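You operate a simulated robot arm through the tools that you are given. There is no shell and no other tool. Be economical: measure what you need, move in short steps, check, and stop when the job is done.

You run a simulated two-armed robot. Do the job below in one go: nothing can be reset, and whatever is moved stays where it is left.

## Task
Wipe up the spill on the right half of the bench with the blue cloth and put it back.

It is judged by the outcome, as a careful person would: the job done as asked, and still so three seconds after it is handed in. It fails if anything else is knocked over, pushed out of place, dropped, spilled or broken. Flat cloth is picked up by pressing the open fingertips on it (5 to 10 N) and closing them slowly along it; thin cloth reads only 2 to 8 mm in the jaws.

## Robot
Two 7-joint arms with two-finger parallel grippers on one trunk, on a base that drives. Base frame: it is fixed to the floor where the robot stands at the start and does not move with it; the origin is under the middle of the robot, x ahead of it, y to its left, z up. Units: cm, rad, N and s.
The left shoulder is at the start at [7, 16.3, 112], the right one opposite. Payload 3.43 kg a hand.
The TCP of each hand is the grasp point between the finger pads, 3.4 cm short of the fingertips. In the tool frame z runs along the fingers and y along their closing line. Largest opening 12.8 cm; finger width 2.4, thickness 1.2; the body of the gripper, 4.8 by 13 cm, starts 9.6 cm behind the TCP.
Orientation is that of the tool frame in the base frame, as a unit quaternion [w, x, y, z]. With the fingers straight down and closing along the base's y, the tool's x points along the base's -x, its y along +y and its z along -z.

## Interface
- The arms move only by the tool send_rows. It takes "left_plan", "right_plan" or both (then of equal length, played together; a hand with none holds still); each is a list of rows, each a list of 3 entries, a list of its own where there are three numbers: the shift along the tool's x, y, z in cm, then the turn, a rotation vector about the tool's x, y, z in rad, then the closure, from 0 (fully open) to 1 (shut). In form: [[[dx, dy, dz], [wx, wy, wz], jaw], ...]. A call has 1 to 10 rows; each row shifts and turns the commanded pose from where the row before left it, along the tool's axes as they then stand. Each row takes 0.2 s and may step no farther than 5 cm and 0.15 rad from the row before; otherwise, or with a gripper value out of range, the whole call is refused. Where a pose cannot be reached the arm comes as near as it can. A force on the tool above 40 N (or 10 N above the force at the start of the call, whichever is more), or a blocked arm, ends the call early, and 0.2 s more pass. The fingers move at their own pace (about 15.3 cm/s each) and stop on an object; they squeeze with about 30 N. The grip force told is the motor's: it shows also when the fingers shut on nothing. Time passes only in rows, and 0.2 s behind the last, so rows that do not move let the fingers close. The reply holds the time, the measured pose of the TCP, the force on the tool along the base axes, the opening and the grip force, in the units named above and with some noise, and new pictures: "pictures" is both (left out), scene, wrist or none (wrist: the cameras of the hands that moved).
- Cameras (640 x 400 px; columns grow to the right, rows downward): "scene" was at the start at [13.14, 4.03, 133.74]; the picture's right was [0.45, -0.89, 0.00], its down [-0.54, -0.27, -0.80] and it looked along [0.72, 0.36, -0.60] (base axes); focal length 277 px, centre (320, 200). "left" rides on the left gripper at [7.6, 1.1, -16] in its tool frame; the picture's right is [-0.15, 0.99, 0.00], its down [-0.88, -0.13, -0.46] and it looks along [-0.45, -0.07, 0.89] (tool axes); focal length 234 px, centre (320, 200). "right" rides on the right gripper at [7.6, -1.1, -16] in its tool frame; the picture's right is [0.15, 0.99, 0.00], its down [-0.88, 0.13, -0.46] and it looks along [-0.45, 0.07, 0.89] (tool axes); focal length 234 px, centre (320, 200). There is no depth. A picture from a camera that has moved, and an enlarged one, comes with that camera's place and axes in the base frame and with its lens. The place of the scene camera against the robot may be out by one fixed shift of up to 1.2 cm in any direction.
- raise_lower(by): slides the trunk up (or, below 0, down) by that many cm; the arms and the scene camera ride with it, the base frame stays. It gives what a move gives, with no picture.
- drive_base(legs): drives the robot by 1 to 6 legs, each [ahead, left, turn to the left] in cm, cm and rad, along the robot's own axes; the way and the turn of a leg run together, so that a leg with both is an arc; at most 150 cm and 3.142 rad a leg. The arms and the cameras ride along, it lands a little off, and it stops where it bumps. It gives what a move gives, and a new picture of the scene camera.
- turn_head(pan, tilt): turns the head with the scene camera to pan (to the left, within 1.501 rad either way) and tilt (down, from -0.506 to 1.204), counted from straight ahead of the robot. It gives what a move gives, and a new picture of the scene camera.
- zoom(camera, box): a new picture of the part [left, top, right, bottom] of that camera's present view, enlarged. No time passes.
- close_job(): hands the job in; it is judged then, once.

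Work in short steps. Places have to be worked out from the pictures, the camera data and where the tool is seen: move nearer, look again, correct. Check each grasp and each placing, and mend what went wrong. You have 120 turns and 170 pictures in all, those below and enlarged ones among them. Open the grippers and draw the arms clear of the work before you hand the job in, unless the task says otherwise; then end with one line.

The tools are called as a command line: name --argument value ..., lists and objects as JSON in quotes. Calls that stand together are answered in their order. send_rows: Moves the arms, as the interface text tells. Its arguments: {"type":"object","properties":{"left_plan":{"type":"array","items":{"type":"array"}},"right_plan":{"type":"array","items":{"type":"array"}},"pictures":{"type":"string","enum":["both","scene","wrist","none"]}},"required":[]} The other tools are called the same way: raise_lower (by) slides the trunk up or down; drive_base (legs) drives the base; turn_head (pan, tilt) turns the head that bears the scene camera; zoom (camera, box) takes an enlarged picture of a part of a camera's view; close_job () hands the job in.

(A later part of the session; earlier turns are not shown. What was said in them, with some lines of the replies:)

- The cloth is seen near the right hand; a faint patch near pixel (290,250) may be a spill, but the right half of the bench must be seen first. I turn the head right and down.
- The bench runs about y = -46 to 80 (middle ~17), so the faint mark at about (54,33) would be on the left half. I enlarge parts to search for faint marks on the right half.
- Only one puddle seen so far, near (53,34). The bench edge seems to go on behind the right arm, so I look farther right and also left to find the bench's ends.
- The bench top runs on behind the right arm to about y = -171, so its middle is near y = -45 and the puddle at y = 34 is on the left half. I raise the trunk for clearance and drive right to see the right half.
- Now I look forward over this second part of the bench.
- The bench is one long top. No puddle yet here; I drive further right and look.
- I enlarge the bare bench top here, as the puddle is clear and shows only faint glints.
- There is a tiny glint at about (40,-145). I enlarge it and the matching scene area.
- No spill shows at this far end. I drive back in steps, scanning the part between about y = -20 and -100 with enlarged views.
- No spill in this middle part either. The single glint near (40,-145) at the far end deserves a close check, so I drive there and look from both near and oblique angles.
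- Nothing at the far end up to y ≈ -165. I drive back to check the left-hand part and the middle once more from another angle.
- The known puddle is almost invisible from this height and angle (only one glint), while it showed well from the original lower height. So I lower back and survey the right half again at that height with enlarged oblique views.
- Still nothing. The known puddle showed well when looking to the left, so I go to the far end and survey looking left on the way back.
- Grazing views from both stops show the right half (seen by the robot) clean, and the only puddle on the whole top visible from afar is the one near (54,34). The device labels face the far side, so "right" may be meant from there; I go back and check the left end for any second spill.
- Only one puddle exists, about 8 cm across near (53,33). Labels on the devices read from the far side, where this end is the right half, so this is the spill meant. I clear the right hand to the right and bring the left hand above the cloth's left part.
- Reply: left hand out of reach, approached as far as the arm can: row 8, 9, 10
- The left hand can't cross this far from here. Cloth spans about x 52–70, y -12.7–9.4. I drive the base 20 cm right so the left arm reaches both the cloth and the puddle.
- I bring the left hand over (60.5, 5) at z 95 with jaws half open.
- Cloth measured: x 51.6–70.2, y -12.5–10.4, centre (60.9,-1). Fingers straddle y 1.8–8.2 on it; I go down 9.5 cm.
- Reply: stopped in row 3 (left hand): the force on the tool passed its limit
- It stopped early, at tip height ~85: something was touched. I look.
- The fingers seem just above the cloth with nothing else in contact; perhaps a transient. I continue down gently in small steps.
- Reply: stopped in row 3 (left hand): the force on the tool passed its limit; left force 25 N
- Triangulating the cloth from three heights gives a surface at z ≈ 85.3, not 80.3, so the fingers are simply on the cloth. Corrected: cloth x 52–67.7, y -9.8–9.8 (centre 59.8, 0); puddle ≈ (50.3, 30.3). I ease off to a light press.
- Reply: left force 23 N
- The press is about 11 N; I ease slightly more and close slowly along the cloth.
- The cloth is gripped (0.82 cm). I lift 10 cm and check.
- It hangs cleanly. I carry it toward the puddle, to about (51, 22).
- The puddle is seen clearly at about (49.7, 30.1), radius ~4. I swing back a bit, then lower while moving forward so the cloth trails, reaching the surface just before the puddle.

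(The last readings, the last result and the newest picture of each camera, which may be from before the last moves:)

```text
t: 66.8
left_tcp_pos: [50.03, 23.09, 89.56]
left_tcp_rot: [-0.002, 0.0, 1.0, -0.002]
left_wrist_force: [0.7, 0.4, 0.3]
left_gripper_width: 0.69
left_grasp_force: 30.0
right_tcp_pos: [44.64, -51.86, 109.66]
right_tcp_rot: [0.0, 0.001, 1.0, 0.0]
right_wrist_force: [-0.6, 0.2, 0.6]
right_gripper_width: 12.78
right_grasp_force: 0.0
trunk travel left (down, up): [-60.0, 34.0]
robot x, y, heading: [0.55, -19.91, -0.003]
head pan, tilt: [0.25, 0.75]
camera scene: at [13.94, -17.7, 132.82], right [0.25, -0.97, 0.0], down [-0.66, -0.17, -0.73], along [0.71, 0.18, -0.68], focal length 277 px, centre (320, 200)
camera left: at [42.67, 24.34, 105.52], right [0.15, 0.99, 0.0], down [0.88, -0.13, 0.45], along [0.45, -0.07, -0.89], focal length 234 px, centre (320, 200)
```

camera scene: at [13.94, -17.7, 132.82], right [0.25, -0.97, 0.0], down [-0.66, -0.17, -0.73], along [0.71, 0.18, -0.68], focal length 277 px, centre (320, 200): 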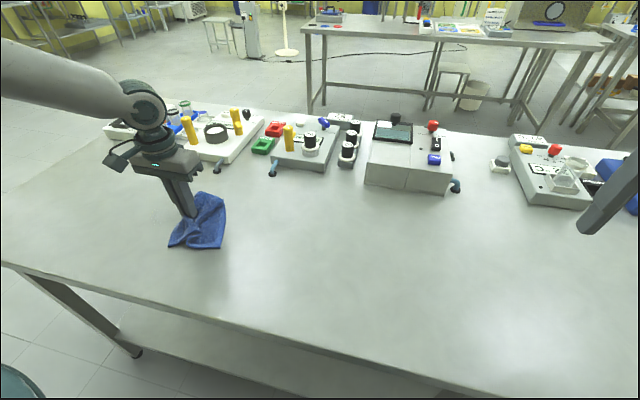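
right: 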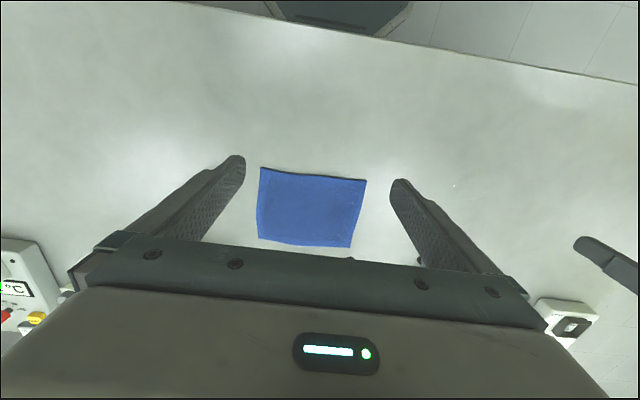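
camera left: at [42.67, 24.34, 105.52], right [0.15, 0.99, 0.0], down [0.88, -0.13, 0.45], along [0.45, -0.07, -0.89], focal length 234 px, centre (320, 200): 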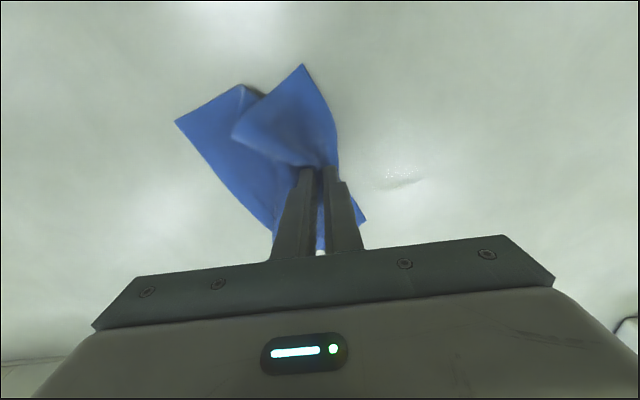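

I lower to a light press and stroke across the puddle in +y.

send_rows --left_plan '[[[0, 0, 0.6], [0, 0, 0], 1], [[0, 0, 0.3], [0, 0, 0], 1], [[0, 2, 0], [0, 0, 0], 1], [[0, 2, 0], [0, 0, 0], 1], [[0, 2, 0], [0, 0, 0], 1], [[0, 2, 0], [0, 0, 0], 1], [[0, 2, 0], [0, 0, 0], 1], [[0, 2, 0], [0, 0, 0], 1], [[0, 2, 0], [0, 0, 0], 1]]'

```text
t: 68.8
left_tcp_pos: [50.02, 36.99, 88.76]
left_tcp_rot: [-0.001, -0.001, 1.0, -0.001]
left_wrist_force: [-0.3, -5.3, 15.2]
left_gripper_width: 0.73
left_grasp_force: 29.3
right_tcp_pos: [44.5, -51.96, 109.73]
right_tcp_rot: [0.0, 0.0, 1.0, 0.001]
right_wrist_force: [0.3, 0.4, -0.8]
right_gripper_width: 12.81
right_grasp_force: 0.0
trunk travel left (down, up): [-60.0, 34.0]
robot x, y, heading: [0.33, -19.75, 0.0]
head pan, tilt: [0.25, 0.75]
camera scene: at [13.81, -17.9, 132.84], right [0.25, -0.97, 0.0], down [-0.66, -0.17, -0.73], along [0.71, 0.18, -0.68], focal length 277 px, centre (320, 200)
camera left: at [42.53, 38.14, 104.72], right [0.15, 0.99, 0.0], down [0.88, -0.13, 0.45], along [0.45, -0.07, -0.89], focal length 234 px, centre (320, 200)
```

scene: 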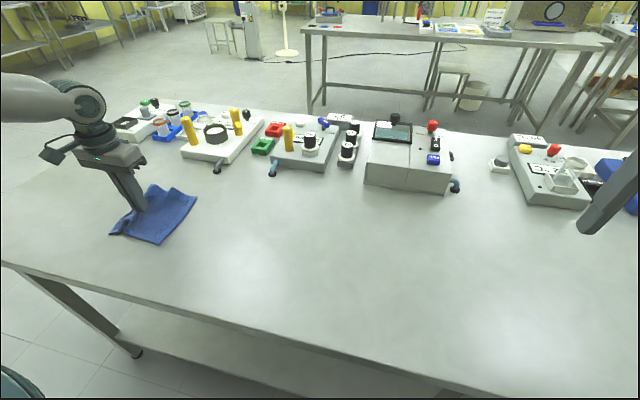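
left: 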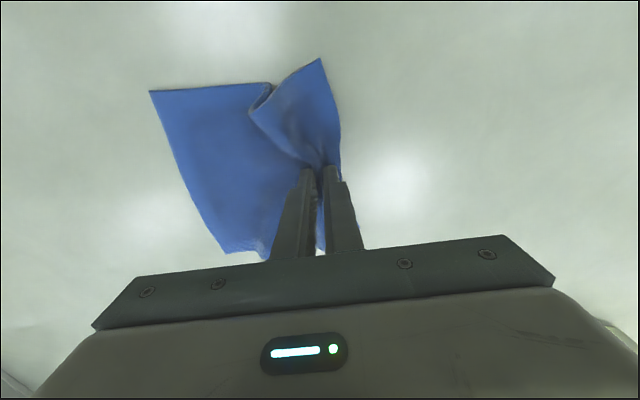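

Good pass. I drag on 5 cm more, then lift to see what remains.

send_rows --left_plan '[[[0, 2.5, 0], [0, 0, 0], 1], [[0, 2.5, 0], [0, 0, 0], 1], [[0, 1, -2.5], [0, 0, 0], 1], [[0, 0, -4], [0, 0, 0], 1], [[0, 0, -4], [0, 0, 0], 1], [[0, -4, 0], [0, 0, 0], 1], [[0, -4, 0], [0, 0, 0], 1], [[0, -4, 0], [0, 0, 0], 1], [[0, -4, 0], [0, 0, 0], 1], [[0, -5, 0], [0, 0, 0], 1]]' --pictures "none"

zoom --camera "left" --box '[240, 20, 560, 220]'

```text
t: 71.0
left_tcp_pos: [50.2, 21.79, 99.32]
left_tcp_rot: [-0.002, -0.001, 1.0, -0.001]
left_wrist_force: [0.5, 0.2, 0.0]
left_gripper_width: 0.7
left_grasp_force: 30.3
right_tcp_pos: [44.74, -51.98, 109.63]
right_tcp_rot: [-0.002, 0.0, 1.0, 0.001]
right_wrist_force: [1.7, 0.4, 0.3]
right_gripper_width: 12.81
right_grasp_force: 0.1
trunk travel left (down, up): [-60.0, 34.0]
robot x, y, heading: [0.4, -19.96, -0.0]
head pan, tilt: [0.25, 0.75]
```

```text
2.00 times, centred on (400, 120) of left
camera zoom: at [42.72, 23.02, 115.18], right [0.15, 0.99, 0.0], down [0.88, -0.13, 0.45], along [0.45, -0.07, -0.89], focal length 468 px, centre (160, 360)
```

zoom: 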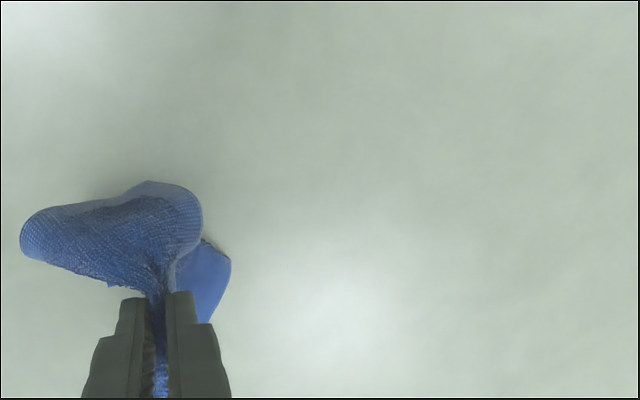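

The puddle looks gone. For certainty I make one stroke on its near side (x≈47.5).

send_rows --left_plan '[[[2.7, -3, 0], [0, 0, 0], 1], [[0, -2, 0], [0, 0, 0], 1], [[0, 2, 3], [0, 0, 0], 1], [[0, 2, 3], [0, 0, 0], 1], [[0, 2, 3], [0, 0, 0], 1], [[0, 1.5, 1.6], [0, 0, 0], 1], [[0, 2.7, 0], [0, 0, 0], 1], [[0, 2.7, 0], [0, 0, 0], 1], [[0, 2.7, 0], [0, 0, 0], 1], [[0, 2.7, 0], [0, 0, 0], 1]]' --pictures "none"

send_rows --left_plan '[[[0, 2.5, 0], [0, 0, 0], 1], [[0, 2.5, 0], [0, 0, 0], 1], [[0, 1, -2.5], [0, 0, 0], 1], [[0, 0, -4], [0, 0, 0], 1], [[0, 0, -4], [0, 0, 0], 1], [[-2, -4, 0], [0, 0, 0], 1], [[-3, -4, 0], [0, 0, 0], 1], [[0, -4, 0], [0, 0, 0], 1], [[0, -4, 0], [0, 0, 0], 1], [[0, -5, 0], [0, 0, 0], 1]]' --pictures "none"

zoom --camera "left" --box '[240, 20, 560, 220]'

```text
t: 73.2
left_tcp_pos: [47.3, 35.01, 88.92]
left_tcp_rot: [0.0, 0.001, 1.0, 0.0]
left_wrist_force: [0.7, -10.2, 32.3]
left_gripper_width: 0.76
left_grasp_force: 29.9
right_tcp_pos: [44.42, -52.2, 109.61]
right_tcp_rot: [0.0, 0.001, 1.0, 0.002]
right_wrist_force: [-0.3, -0.2, -0.6]
right_gripper_width: 12.81
right_grasp_force: 0.0
trunk travel left (down, up): [-60.0, 34.0]
robot x, y, heading: [0.66, -19.82, 0.0]
head pan, tilt: [0.25, 0.75]
```

```text
t: 75.4
left_tcp_pos: [52.43, 20.05, 99.12]
left_tcp_rot: [-0.002, -0.001, 1.0, -0.001]
left_wrist_force: [0.0, 0.1, 0.0]
left_gripper_width: 0.7
left_grasp_force: 29.9
right_tcp_pos: [44.77, -52.12, 109.64]
right_tcp_rot: [-0.001, 0.0, 1.0, 0.001]
right_wrist_force: [-0.3, -0.4, 0.9]
right_gripper_width: 12.82
right_grasp_force: 0.1
trunk travel left (down, up): [-60.0, 34.0]
robot x, y, heading: [0.53, -20.01, 0.002]
head pan, tilt: [0.25, 0.75]
```

```text
2.00 times, centred on (400, 120) of left
camera zoom: at [45.06, 21.37, 114.99], right [0.15, 0.99, 0.0], down [0.88, -0.13, 0.45], along [0.45, -0.07, -0.89], focal length 468 px, centre (160, 360)
```

zoom: 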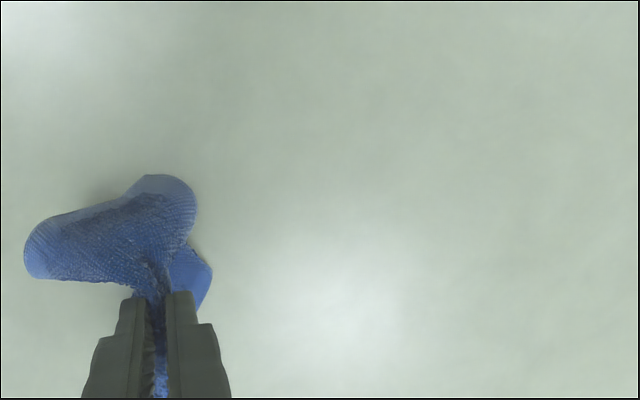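

One more stroke on the far side (x≈52.5), slightly lighter, then I check from the scene camera too.

send_rows --left_plan '[[[0, -2, 0], [0, 0, 0], 1], [[0, -2, 0], [0, 0, 0], 1], [[0, 2, 3], [0, 0, 0], 1], [[0, 2, 3], [0, 0, 0], 1], [[0, 2, 3], [0, 0, 0], 1], [[0, 2, 1.25], [0, 0, 0], 1], [[0, 2.7, 0], [0, 0, 0], 1], [[0, 2.7, 0], [0, 0, 0], 1], [[0, 2.7, 0], [0, 0, 0], 1], [[0, 2.7, 0], [0, 0, 0], 1]]' --pictures "none"

send_rows --left_plan '[[[0, 2.5, 0], [0, 0, 0], 1], [[0, 2.5, 0], [0, 0, 0], 1], [[0, 1, -2.5], [0, 0, 0], 1], [[0, 0, -4], [0, 0, 0], 1], [[0, 0, -4], [0, 0, 0], 1], [[-1, -4, 0], [0, 0, 0], 1], [[-1, -4, 0], [0, 0, 0], 1], [[-1, -4, 0], [0, 0, 0], 1], [[-1, -4, 0], [0, 0, 0], 1], [[-1, -5, 0], [0, 0, 0], 1]]' --pictures "none"

turn_head --pan 0.55 --tilt 0.642

zoom --camera "scene" --box '[120, 100, 440, 300]'

zoom --camera "left" --box '[240, 20, 560, 220]'

```text
t: 77.6
left_tcp_pos: [52.28, 35.01, 89.03]
left_tcp_rot: [0.0, 0.001, 1.0, -0.001]
left_wrist_force: [0.4, -6.4, 17.0]
left_gripper_width: 0.7
left_grasp_force: 30.6
right_tcp_pos: [44.54, -52.09, 109.62]
right_tcp_rot: [0.0, 0.0, 1.0, 0.001]
right_wrist_force: [-0.6, 0.2, 0.4]
right_gripper_width: 12.8
right_grasp_force: 0.1
trunk travel left (down, up): [-60.0, 34.0]
robot x, y, heading: [0.74, -19.56, -0.0]
head pan, tilt: [0.25, 0.75]
```

```text
refused: row 10 steps farther than a row can; nothing moved
```

```text
t: 78.4
left_tcp_pos: [52.3, 35.03, 89.04]
left_tcp_rot: [-0.001, 0.0, 1.0, -0.001]
left_wrist_force: [1.1, -4.1, 18.9]
left_gripper_width: 0.71
left_grasp_force: 30.2
right_tcp_pos: [44.51, -52.12, 109.75]
right_tcp_rot: [0.001, 0.0, 1.0, 0.002]
right_wrist_force: [-0.3, 0.0, 0.3]
right_gripper_width: 12.81
right_grasp_force: 0.0
trunk travel left (down, up): [-60.0, 34.0]
robot x, y, heading: [0.63, -20.04, -0.002]
head pan, tilt: [0.55, 0.642]
camera scene: at [13.2, -15.45, 133.76], right [0.52, -0.85, 0.0], down [-0.51, -0.31, -0.8], along [0.68, 0.42, -0.6], focal length 277 px, centre (320, 200)
```

scene: 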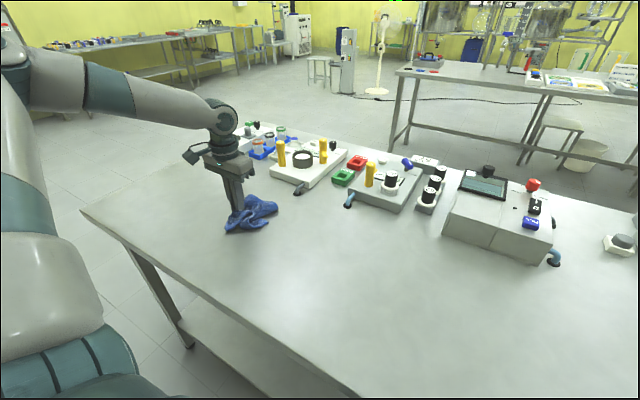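

```text
2.00 times, centred on (280, 200) of scene
camera zoom: at [13.2, -15.45, 133.76], right [0.52, -0.85, 0.0], down [-0.51, -0.31, -0.8], along [0.68, 0.42, -0.6], focal length 554 px, centre (400, 200)
```

zoom: 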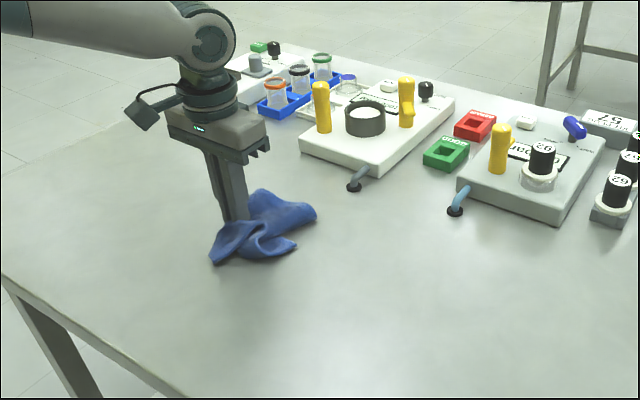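

```text
2.00 times, centred on (400, 120) of left
camera zoom: at [44.81, 36.25, 104.9], right [0.15, 0.99, 0.0], down [0.88, -0.13, 0.45], along [0.45, -0.07, -0.89], focal length 468 px, centre (160, 360)
```

zoom: 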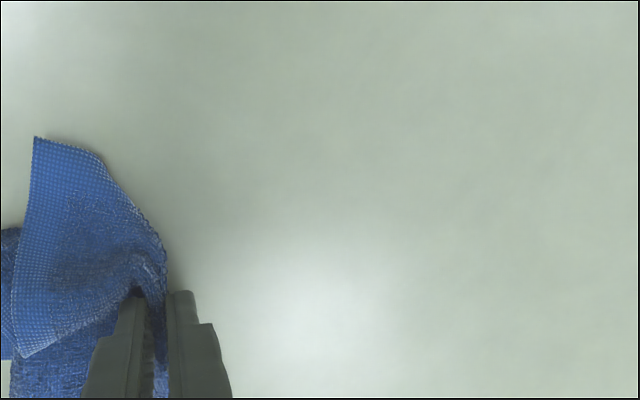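

Finish the drag, lift high so the cloth hangs free, and move back toward the cloth's place.

send_rows --left_plan '[[[0, 2.5, 0], [0, 0, 0], 1], [[0, 2.5, -0.1], [0, 0, 0], 1], [[0, 1, -3], [0, 0, 0], 1], [[0, 0, -4], [0, 0, 0], 1], [[0, 0, -4], [0, 0, 0], 1], [[0, 0, -4], [0, 0, 0], 1], [[0, 0, -4], [0, 0, 0], 1], [[-1, -4, 0], [0, 0, 0], 1], [[-1, -4, 0], [0, 0, 0], 1], [[-1, -4, 0], [0, 0, 0], 1]]' --pictures "none"

send_rows --left_plan '[[[-1, -4, 0], [0, 0, 0], 1], [[-1, -4, 0], [0, 0, 0], 1], [[-1, -4, 0], [0, 0, 0], 1], [[-1, -4, 0], [0, 0, 0], 1], [[-1, -4, 0], [0, 0, 0], 1], [[0, -4, 0], [0, 0, 0], 1], [[0, 0, 0], [0, 0, 0], 1]]'

zoom --camera "scene" --box '[120, 100, 440, 300]'

```text
t: 80.6
left_tcp_pos: [55.53, 29.16, 107.9]
left_tcp_rot: [-0.001, 0.0, 1.0, -0.001]
left_wrist_force: [-0.7, -0.1, -0.5]
left_gripper_width: 0.72
left_grasp_force: 30.2
right_tcp_pos: [44.71, -51.89, 109.59]
right_tcp_rot: [-0.001, 0.0, 1.0, 0.001]
right_wrist_force: [0.5, -0.3, -0.8]
right_gripper_width: 12.8
right_grasp_force: 0.1
trunk travel left (down, up): [-60.0, 34.0]
robot x, y, heading: [0.66, -20.1, -0.004]
head pan, tilt: [0.55, 0.642]
```

```text
t: 82.2
left_tcp_pos: [60.34, 5.19, 107.89]
left_tcp_rot: [-0.002, 0.0, 1.0, -0.001]
left_wrist_force: [-0.1, 0.0, 0.5]
left_gripper_width: 0.67
left_grasp_force: 30.0
right_tcp_pos: [44.63, -51.94, 109.74]
right_tcp_rot: [-0.001, 0.0, 1.0, 0.0]
right_wrist_force: [-1.5, -1.2, 0.7]
right_gripper_width: 12.78
right_grasp_force: 0.1
trunk travel left (down, up): [-60.0, 34.0]
robot x, y, heading: [0.51, -19.88, -0.004]
head pan, tilt: [0.55, 0.642]
camera scene: at [13.31, -15.2, 133.74], right [0.52, -0.85, 0.0], down [-0.51, -0.31, -0.8], along [0.68, 0.42, -0.6], focal length 277 px, centre (320, 200)
camera left: at [52.91, 6.38, 123.86], right [0.15, 0.99, 0.0], down [0.88, -0.13, 0.45], along [0.45, -0.07, -0.89], focal length 234 px, centre (320, 200)
```

scene: 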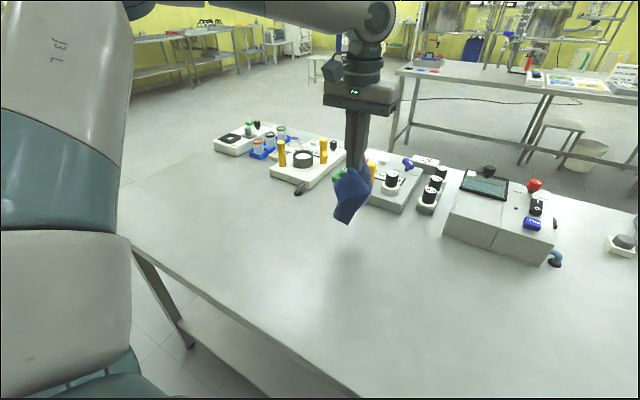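
left: 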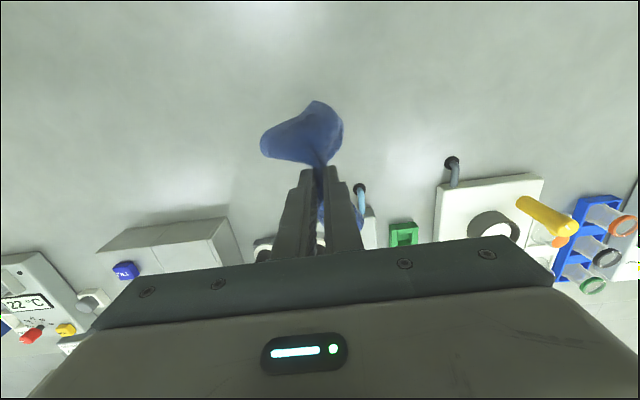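

```text
2.00 times, centred on (280, 200) of scene
camera zoom: at [13.31, -15.2, 133.74], right [0.52, -0.85, 0.0], down [-0.51, -0.31, -0.8], along [0.68, 0.42, -0.6], focal length 554 px, centre (400, 200)
```

zoom: 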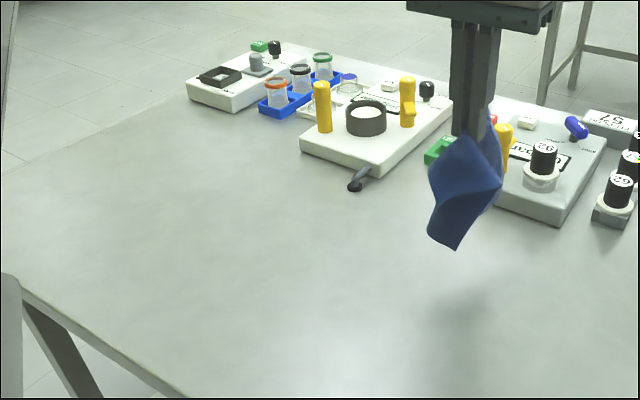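

The puddle is gone. To lay the cloth back flat I need the hand further right, so I drive the base 13 cm right (the hand rides along).

drive_base --legs '[[0, -13, 0]]'

```text
t: 83.5
left_tcp_pos: [60.31, -7.81, 107.86]
left_tcp_rot: [-0.002, -0.001, 1.0, -0.003]
left_wrist_force: [0.2, -0.1, 0.2]
left_gripper_width: 0.69
left_grasp_force: 29.9
right_tcp_pos: [44.68, -64.88, 109.68]
right_tcp_rot: [-0.001, 0.0, 1.0, 0.0]
right_wrist_force: [0.1, -0.7, 0.2]
right_gripper_width: 12.83
right_grasp_force: 0.1
trunk travel left (down, up): [-60.0, 34.0]
robot x, y, heading: [0.46, -32.84, -0.004]
head pan, tilt: [0.55, 0.642]
camera scene: at [13.34, -28.16, 133.73], right [0.52, -0.85, 0.0], down [-0.51, -0.31, -0.8], along [0.68, 0.42, -0.6], focal length 277 px, centre (320, 200)
```

scene: 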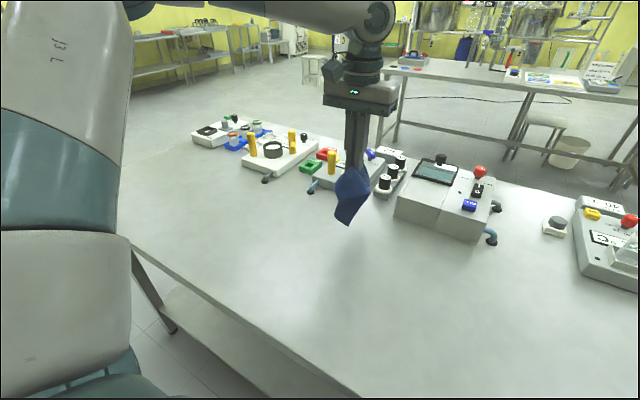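

I swing to y≈-13, lower until the hem touches, then lay it out moving left while lowering.

send_rows --left_plan '[[[-0.6, -4, 0], [0, 0, 0], 1], [[0, -1.5, 2], [0, 0, 0], 1], [[0, 0, 4], [0, 0, 0], 1], [[0, 1, 2.5], [0, 0, 0], 1], [[0, 1.5, 2.5], [0, 0, 0], 1], [[0, 2, 2.2], [0, 0, 0], 1], [[0, 2.5, 2], [0, 0, 0], 1]]'

```text
t: 85.0
left_tcp_pos: [60.84, -6.27, 92.57]
left_tcp_rot: [-0.002, 0.001, 1.0, -0.001]
left_wrist_force: [0.2, -0.1, -0.3]
left_gripper_width: 0.67
left_grasp_force: 29.8
right_tcp_pos: [44.7, -64.84, 109.77]
right_tcp_rot: [-0.001, 0.0, 1.0, -0.001]
right_wrist_force: [0.6, 0.1, -0.2]
right_gripper_width: 12.81
right_grasp_force: 0.2
trunk travel left (down, up): [-60.0, 34.0]
robot x, y, heading: [0.21, -32.9, 0.001]
head pan, tilt: [0.55, 0.642]
camera scene: at [13.34, -28.1, 133.73], right [0.52, -0.85, 0.0], down [-0.51, -0.31, -0.8], along [0.68, 0.42, -0.6], focal length 277 px, centre (320, 200)
camera left: at [53.49, -5.05, 108.5], right [0.15, 0.99, 0.0], down [0.88, -0.13, 0.45], along [0.45, -0.07, -0.89], focal length 234 px, centre (320, 200)
```

scene: 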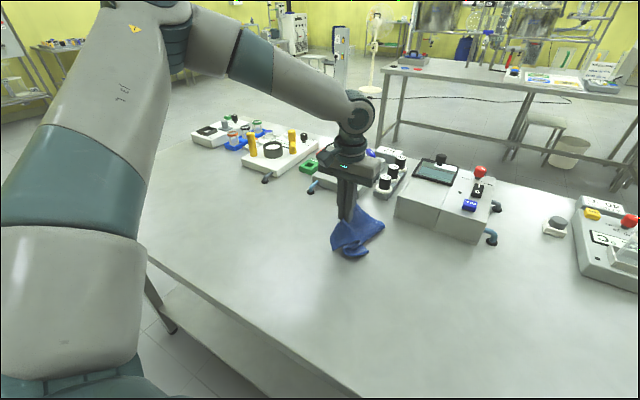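
left: 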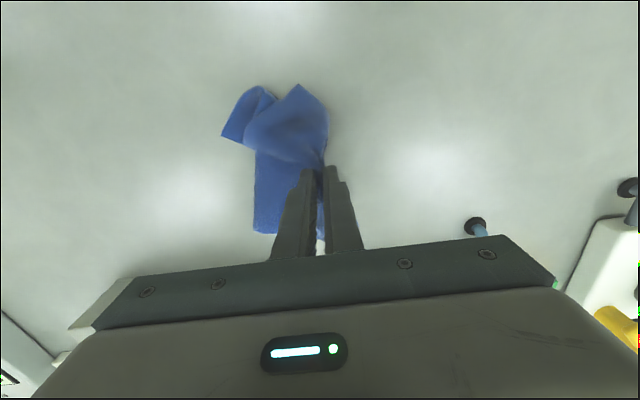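

send_rows --left_plan '[[[0, 3, 1.6], [0, 0, 0], 1], [[0, 3, 1], [0, 0, 0], 1], [[0, 3, 0.5], [0, 0, 0], 1], [[0, 2.3, 0.1], [0, 0, 0], 1], [[0, 0, 0], [0, 0, 0], 1]]'

```text
t: 86.2
left_tcp_pos: [60.91, 4.89, 89.49]
left_tcp_rot: [-0.002, -0.001, 1.0, -0.001]
left_wrist_force: [-0.6, -0.1, 0.7]
left_gripper_width: 0.71
left_grasp_force: 29.4
right_tcp_pos: [44.63, -64.83, 109.69]
right_tcp_rot: [0.0, 0.0, 1.0, 0.0]
right_wrist_force: [0.6, -0.5, -0.6]
right_gripper_width: 12.81
right_grasp_force: 0.1
trunk travel left (down, up): [-60.0, 34.0]
robot x, y, heading: [0.77, -33.06, 0.001]
head pan, tilt: [0.55, 0.642]
camera scene: at [13.34, -28.29, 133.74], right [0.52, -0.85, 0.0], down [-0.51, -0.31, -0.8], along [0.68, 0.42, -0.6], focal length 277 px, centre (320, 200)
camera left: at [53.45, 6.13, 105.41], right [0.15, 0.99, 0.0], down [0.88, -0.13, 0.45], along [0.45, -0.07, -0.89], focal length 234 px, centre (320, 200)
```

scene: 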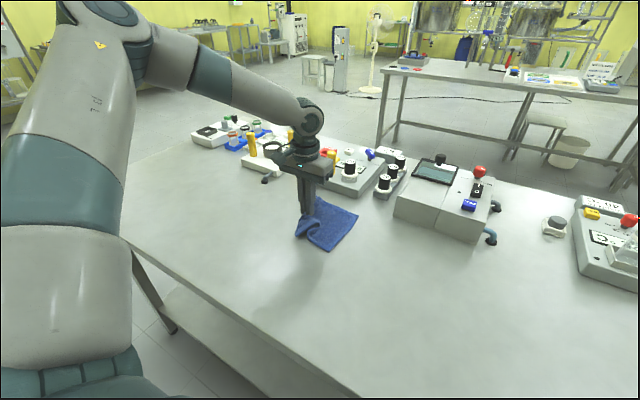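
left: 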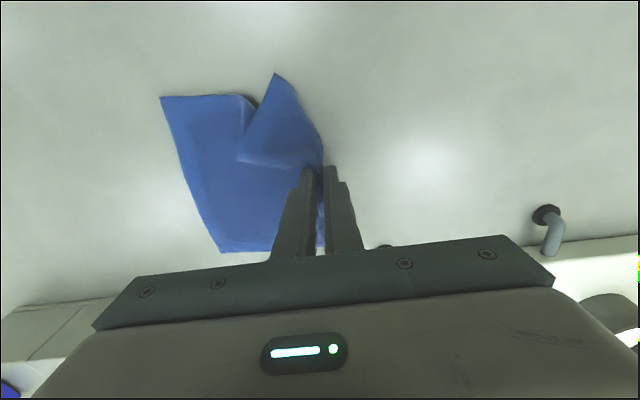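

The trailing part lies just as originally; only the pinched left strip is folded. I press lightly and open slowly to spread it.

send_rows --left_plan '[[[0, 0, 0.5], [0, 0, 0], 1], [[0, 0, 0.15], [0, 0, 0], 0.95], [[0, 0, 0], [0, 0, 0], 0.88], [[0, 0, 0], [0, 0, 0], 0.8], [[0, 0, 0], [0, 0, 0], 0.72], [[0, 0, 0], [0, 0, 0], 0.64], [[0, 0, 0], [0, 0, 0], 0.56], [[0, 0, 0], [0, 0, 0], 0.5]]' --pictures "none"

send_rows --left_plan '[[[0, 0, -2], [0, 0, 0], 0.5], [[0, 0, -4], [0, 0, 0], 0.5], [[0, 0, -4], [0, 0, 0], 0.5]]'

```text
t: 88.0
left_tcp_pos: [60.88, 4.88, 88.82]
left_tcp_rot: [-0.001, -0.001, 1.0, -0.001]
left_wrist_force: [0.1, 5.3, 14.5]
left_gripper_width: 6.14
left_grasp_force: 0.1
right_tcp_pos: [44.49, -64.84, 109.71]
right_tcp_rot: [0.0, 0.001, 1.0, 0.0]
right_wrist_force: [0.1, -0.1, -0.5]
right_gripper_width: 12.78
right_grasp_force: 0.0
trunk travel left (down, up): [-60.0, 34.0]
robot x, y, heading: [0.63, -32.74, -0.003]
head pan, tilt: [0.55, 0.642]
```

```text
t: 88.8
left_tcp_pos: [60.94, 5.0, 98.87]
left_tcp_rot: [-0.003, -0.001, 1.0, -0.001]
left_wrist_force: [0.2, -1.0, -0.1]
left_gripper_width: 6.4
left_grasp_force: 0.1
right_tcp_pos: [44.56, -64.88, 109.69]
right_tcp_rot: [0.0, 0.0, 1.0, 0.0]
right_wrist_force: [0.2, -0.3, -0.8]
right_gripper_width: 12.8
right_grasp_force: 0.1
trunk travel left (down, up): [-60.0, 34.0]
robot x, y, heading: [0.82, -32.35, 0.002]
head pan, tilt: [0.55, 0.642]
camera scene: at [13.29, -28.27, 133.73], right [0.52, -0.85, 0.0], down [-0.51, -0.31, -0.8], along [0.68, 0.42, -0.6], focal length 277 px, centre (320, 200)
camera left: at [53.38, 6.18, 114.79], right [0.15, 0.99, 0.0], down [0.88, -0.13, 0.45], along [0.45, -0.07, -0.89], focal length 234 px, centre (320, 200)
```

scene: 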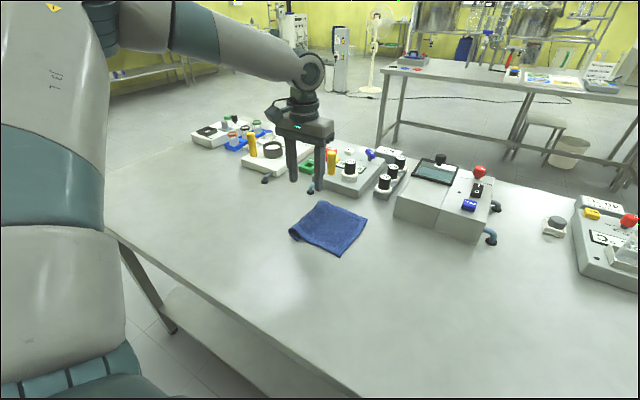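
left: 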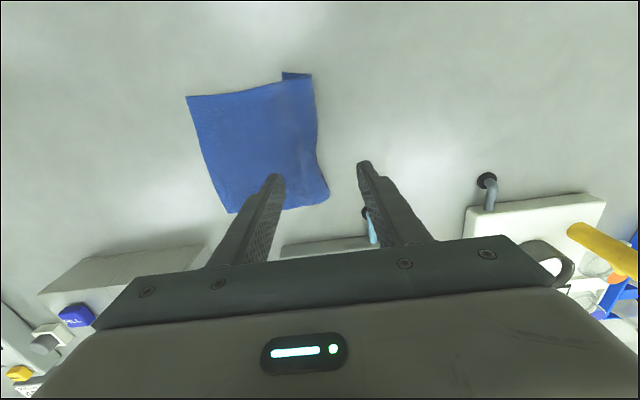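

Nearly flat: it now spans x 52.5–68, y -9–5.3, with the left ~5 cm strip folded. I look closely.

zoom --camera "left" --box '[160, 50, 400, 200]'

zoom --camera "scene" --box '[260, 170, 420, 270]'

```text
2.67 times, centred on (280, 125) of left
camera zoom: at [53.38, 6.18, 114.79], right [0.15, 0.99, 0.0], down [0.88, -0.13, 0.45], along [0.45, -0.07, -0.89], focal length 624 px, centre (427, 400)
```

zoom: 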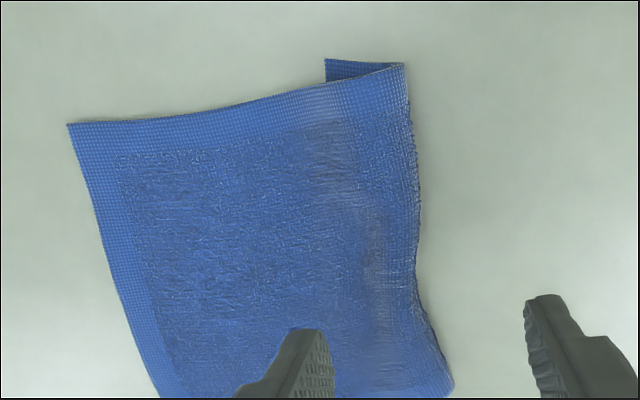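

```text
4.00 times, centred on (340, 220) of scene
camera zoom: at [13.29, -28.27, 133.73], right [0.52, -0.85, 0.0], down [-0.51, -0.31, -0.8], along [0.68, 0.42, -0.6], focal length 1107 px, centre (240, 120)
```

zoom: 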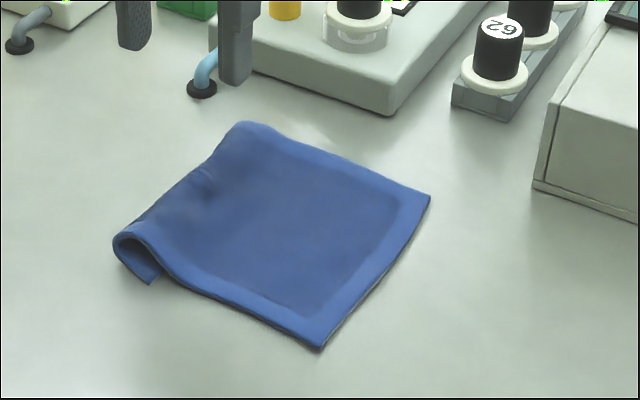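

Only a narrow strip is tucked under; the cloth is on its original spot (mass centre within ~1 cm). I raise the left hand and move it away left, then check the puddle area again from the start position.

send_rows --left_plan '[[[0, 0, -4], [0, 0, 0], 0.3], [[0, 0, -3], [0, 0, 0], 0], [[1, 3, 0], [0, 0, 0], 0], [[1, 3, 0], [0, 0, 0], 0], [[1, 3, 0], [0, 0, 0], 0], [[1, 3, 0], [0, 0, 0], 0], [[1, 3, 0], [0, 0, 0], 0], [[1, 3, 0], [0, 0, 0], 0]]' --pictures "none"

turn_head --pan 0.464 --tilt 0.642

drive_base --legs '[[0, 33, 0]]'

zoom --camera "scene" --box '[120, 180, 440, 380]'

zoom --camera "left" --box '[0, 0, 640, 400]'

```text
t: 90.7
left_tcp_pos: [54.82, 23.21, 105.79]
left_tcp_rot: [0.0, 0.0, 1.0, -0.002]
left_wrist_force: [0.1, 0.0, -1.6]
left_gripper_width: 12.8
left_grasp_force: 0.1
right_tcp_pos: [44.6, -64.67, 109.75]
right_tcp_rot: [-0.001, 0.0, 1.0, -0.001]
right_wrist_force: [-0.3, -0.1, -0.1]
right_gripper_width: 12.79
right_grasp_force: 0.1
trunk travel left (down, up): [-60.0, 34.0]
robot x, y, heading: [0.41, -33.06, -0.005]
head pan, tilt: [0.55, 0.642]
```

```text
t: 91.3
left_tcp_pos: [54.78, 22.94, 105.82]
left_tcp_rot: [-0.002, -0.001, 1.0, -0.002]
left_wrist_force: [0.2, -0.1, 0.2]
left_gripper_width: 12.81
left_grasp_force: 0.1
right_tcp_pos: [44.62, -64.88, 109.79]
right_tcp_rot: [-0.001, 0.0, 1.0, 0.0]
right_wrist_force: [-0.6, 0.3, -0.3]
right_gripper_width: 12.81
right_grasp_force: 0.1
trunk travel left (down, up): [-60.0, 34.0]
robot x, y, heading: [0.6, -33.02, -0.003]
head pan, tilt: [0.464, 0.642]
camera scene: at [13.71, -28.87, 133.73], right [0.45, -0.89, 0.0], down [-0.54, -0.27, -0.8], along [0.72, 0.36, -0.6], focal length 277 px, centre (320, 200)
```

scene: 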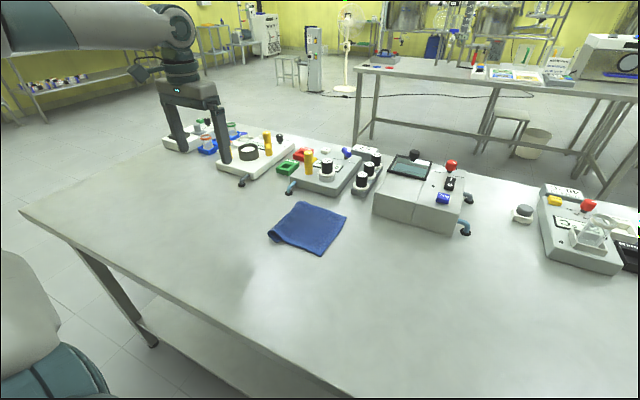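

```text
t: 93.5
left_tcp_pos: [54.7, 55.88, 105.81]
left_tcp_rot: [-0.002, -0.002, 1.0, -0.002]
left_wrist_force: [0.0, -0.7, 0.1]
left_gripper_width: 12.8
left_grasp_force: 0.0
right_tcp_pos: [44.72, -31.85, 109.75]
right_tcp_rot: [-0.001, -0.001, 1.0, 0.0]
right_wrist_force: [-1.2, 0.1, 0.2]
right_gripper_width: 12.81
right_grasp_force: 0.0
trunk travel left (down, up): [-60.0, 34.0]
robot x, y, heading: [0.45, -0.13, 0.004]
head pan, tilt: [0.464, 0.642]
camera scene: at [13.67, 4.01, 133.73], right [0.45, -0.89, 0.0], down [-0.54, -0.27, -0.8], along [0.72, 0.36, -0.6], focal length 277 px, centre (320, 200)
```

scene: 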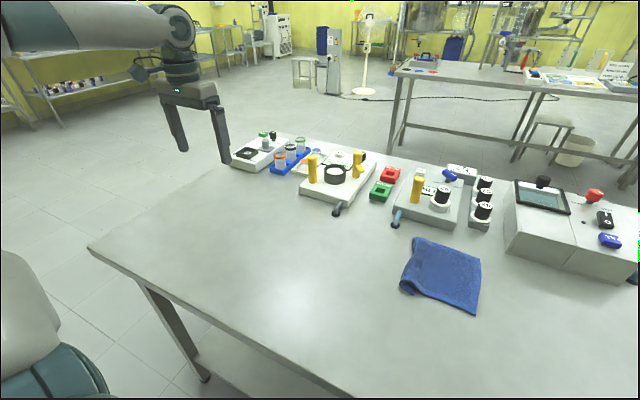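

```text
2.00 times, centred on (280, 280) of scene
camera zoom: at [13.67, 4.01, 133.73], right [0.45, -0.89, 0.0], down [-0.54, -0.27, -0.8], along [0.72, 0.36, -0.6], focal length 554 px, centre (400, 40)
```

zoom: 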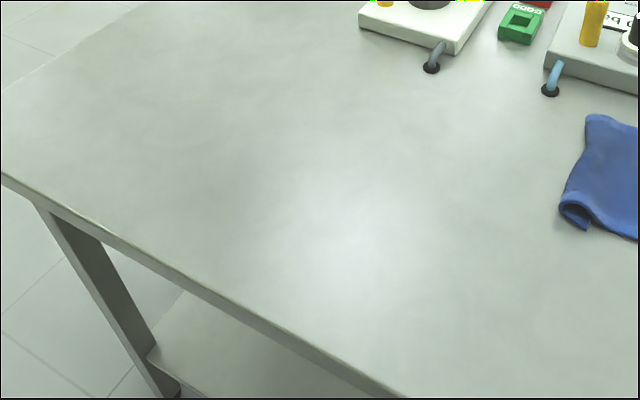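

```text
1.00 times, centred on (320, 200) of left
camera zoom: at [47.21, 57.18, 121.68], right [0.14, 0.99, 0.0], down [0.88, -0.13, 0.45], along [0.45, -0.07, -0.89], focal length 234 px, centre (320, 200)
```

zoom: 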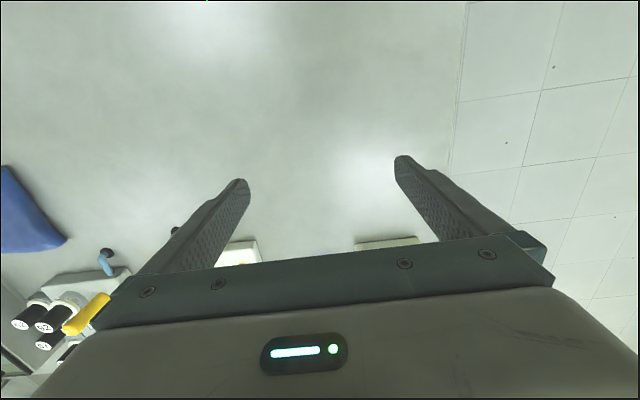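

The spill area is clean from the angle where it first showed. The cloth is back in its place, nothing else has moved, and both hands are open and clear, so I hand in.

close_job

```text
The job is handed in.
```

I wiped up the only spill I could find and put the blue cloth back where it was, though a strip a few centimetres wide on its left edge is folded under. The spill was on the bench's left half as the robot faces it, which is the right half from the far side, where the device labels read upright; I found none on the robot's right.
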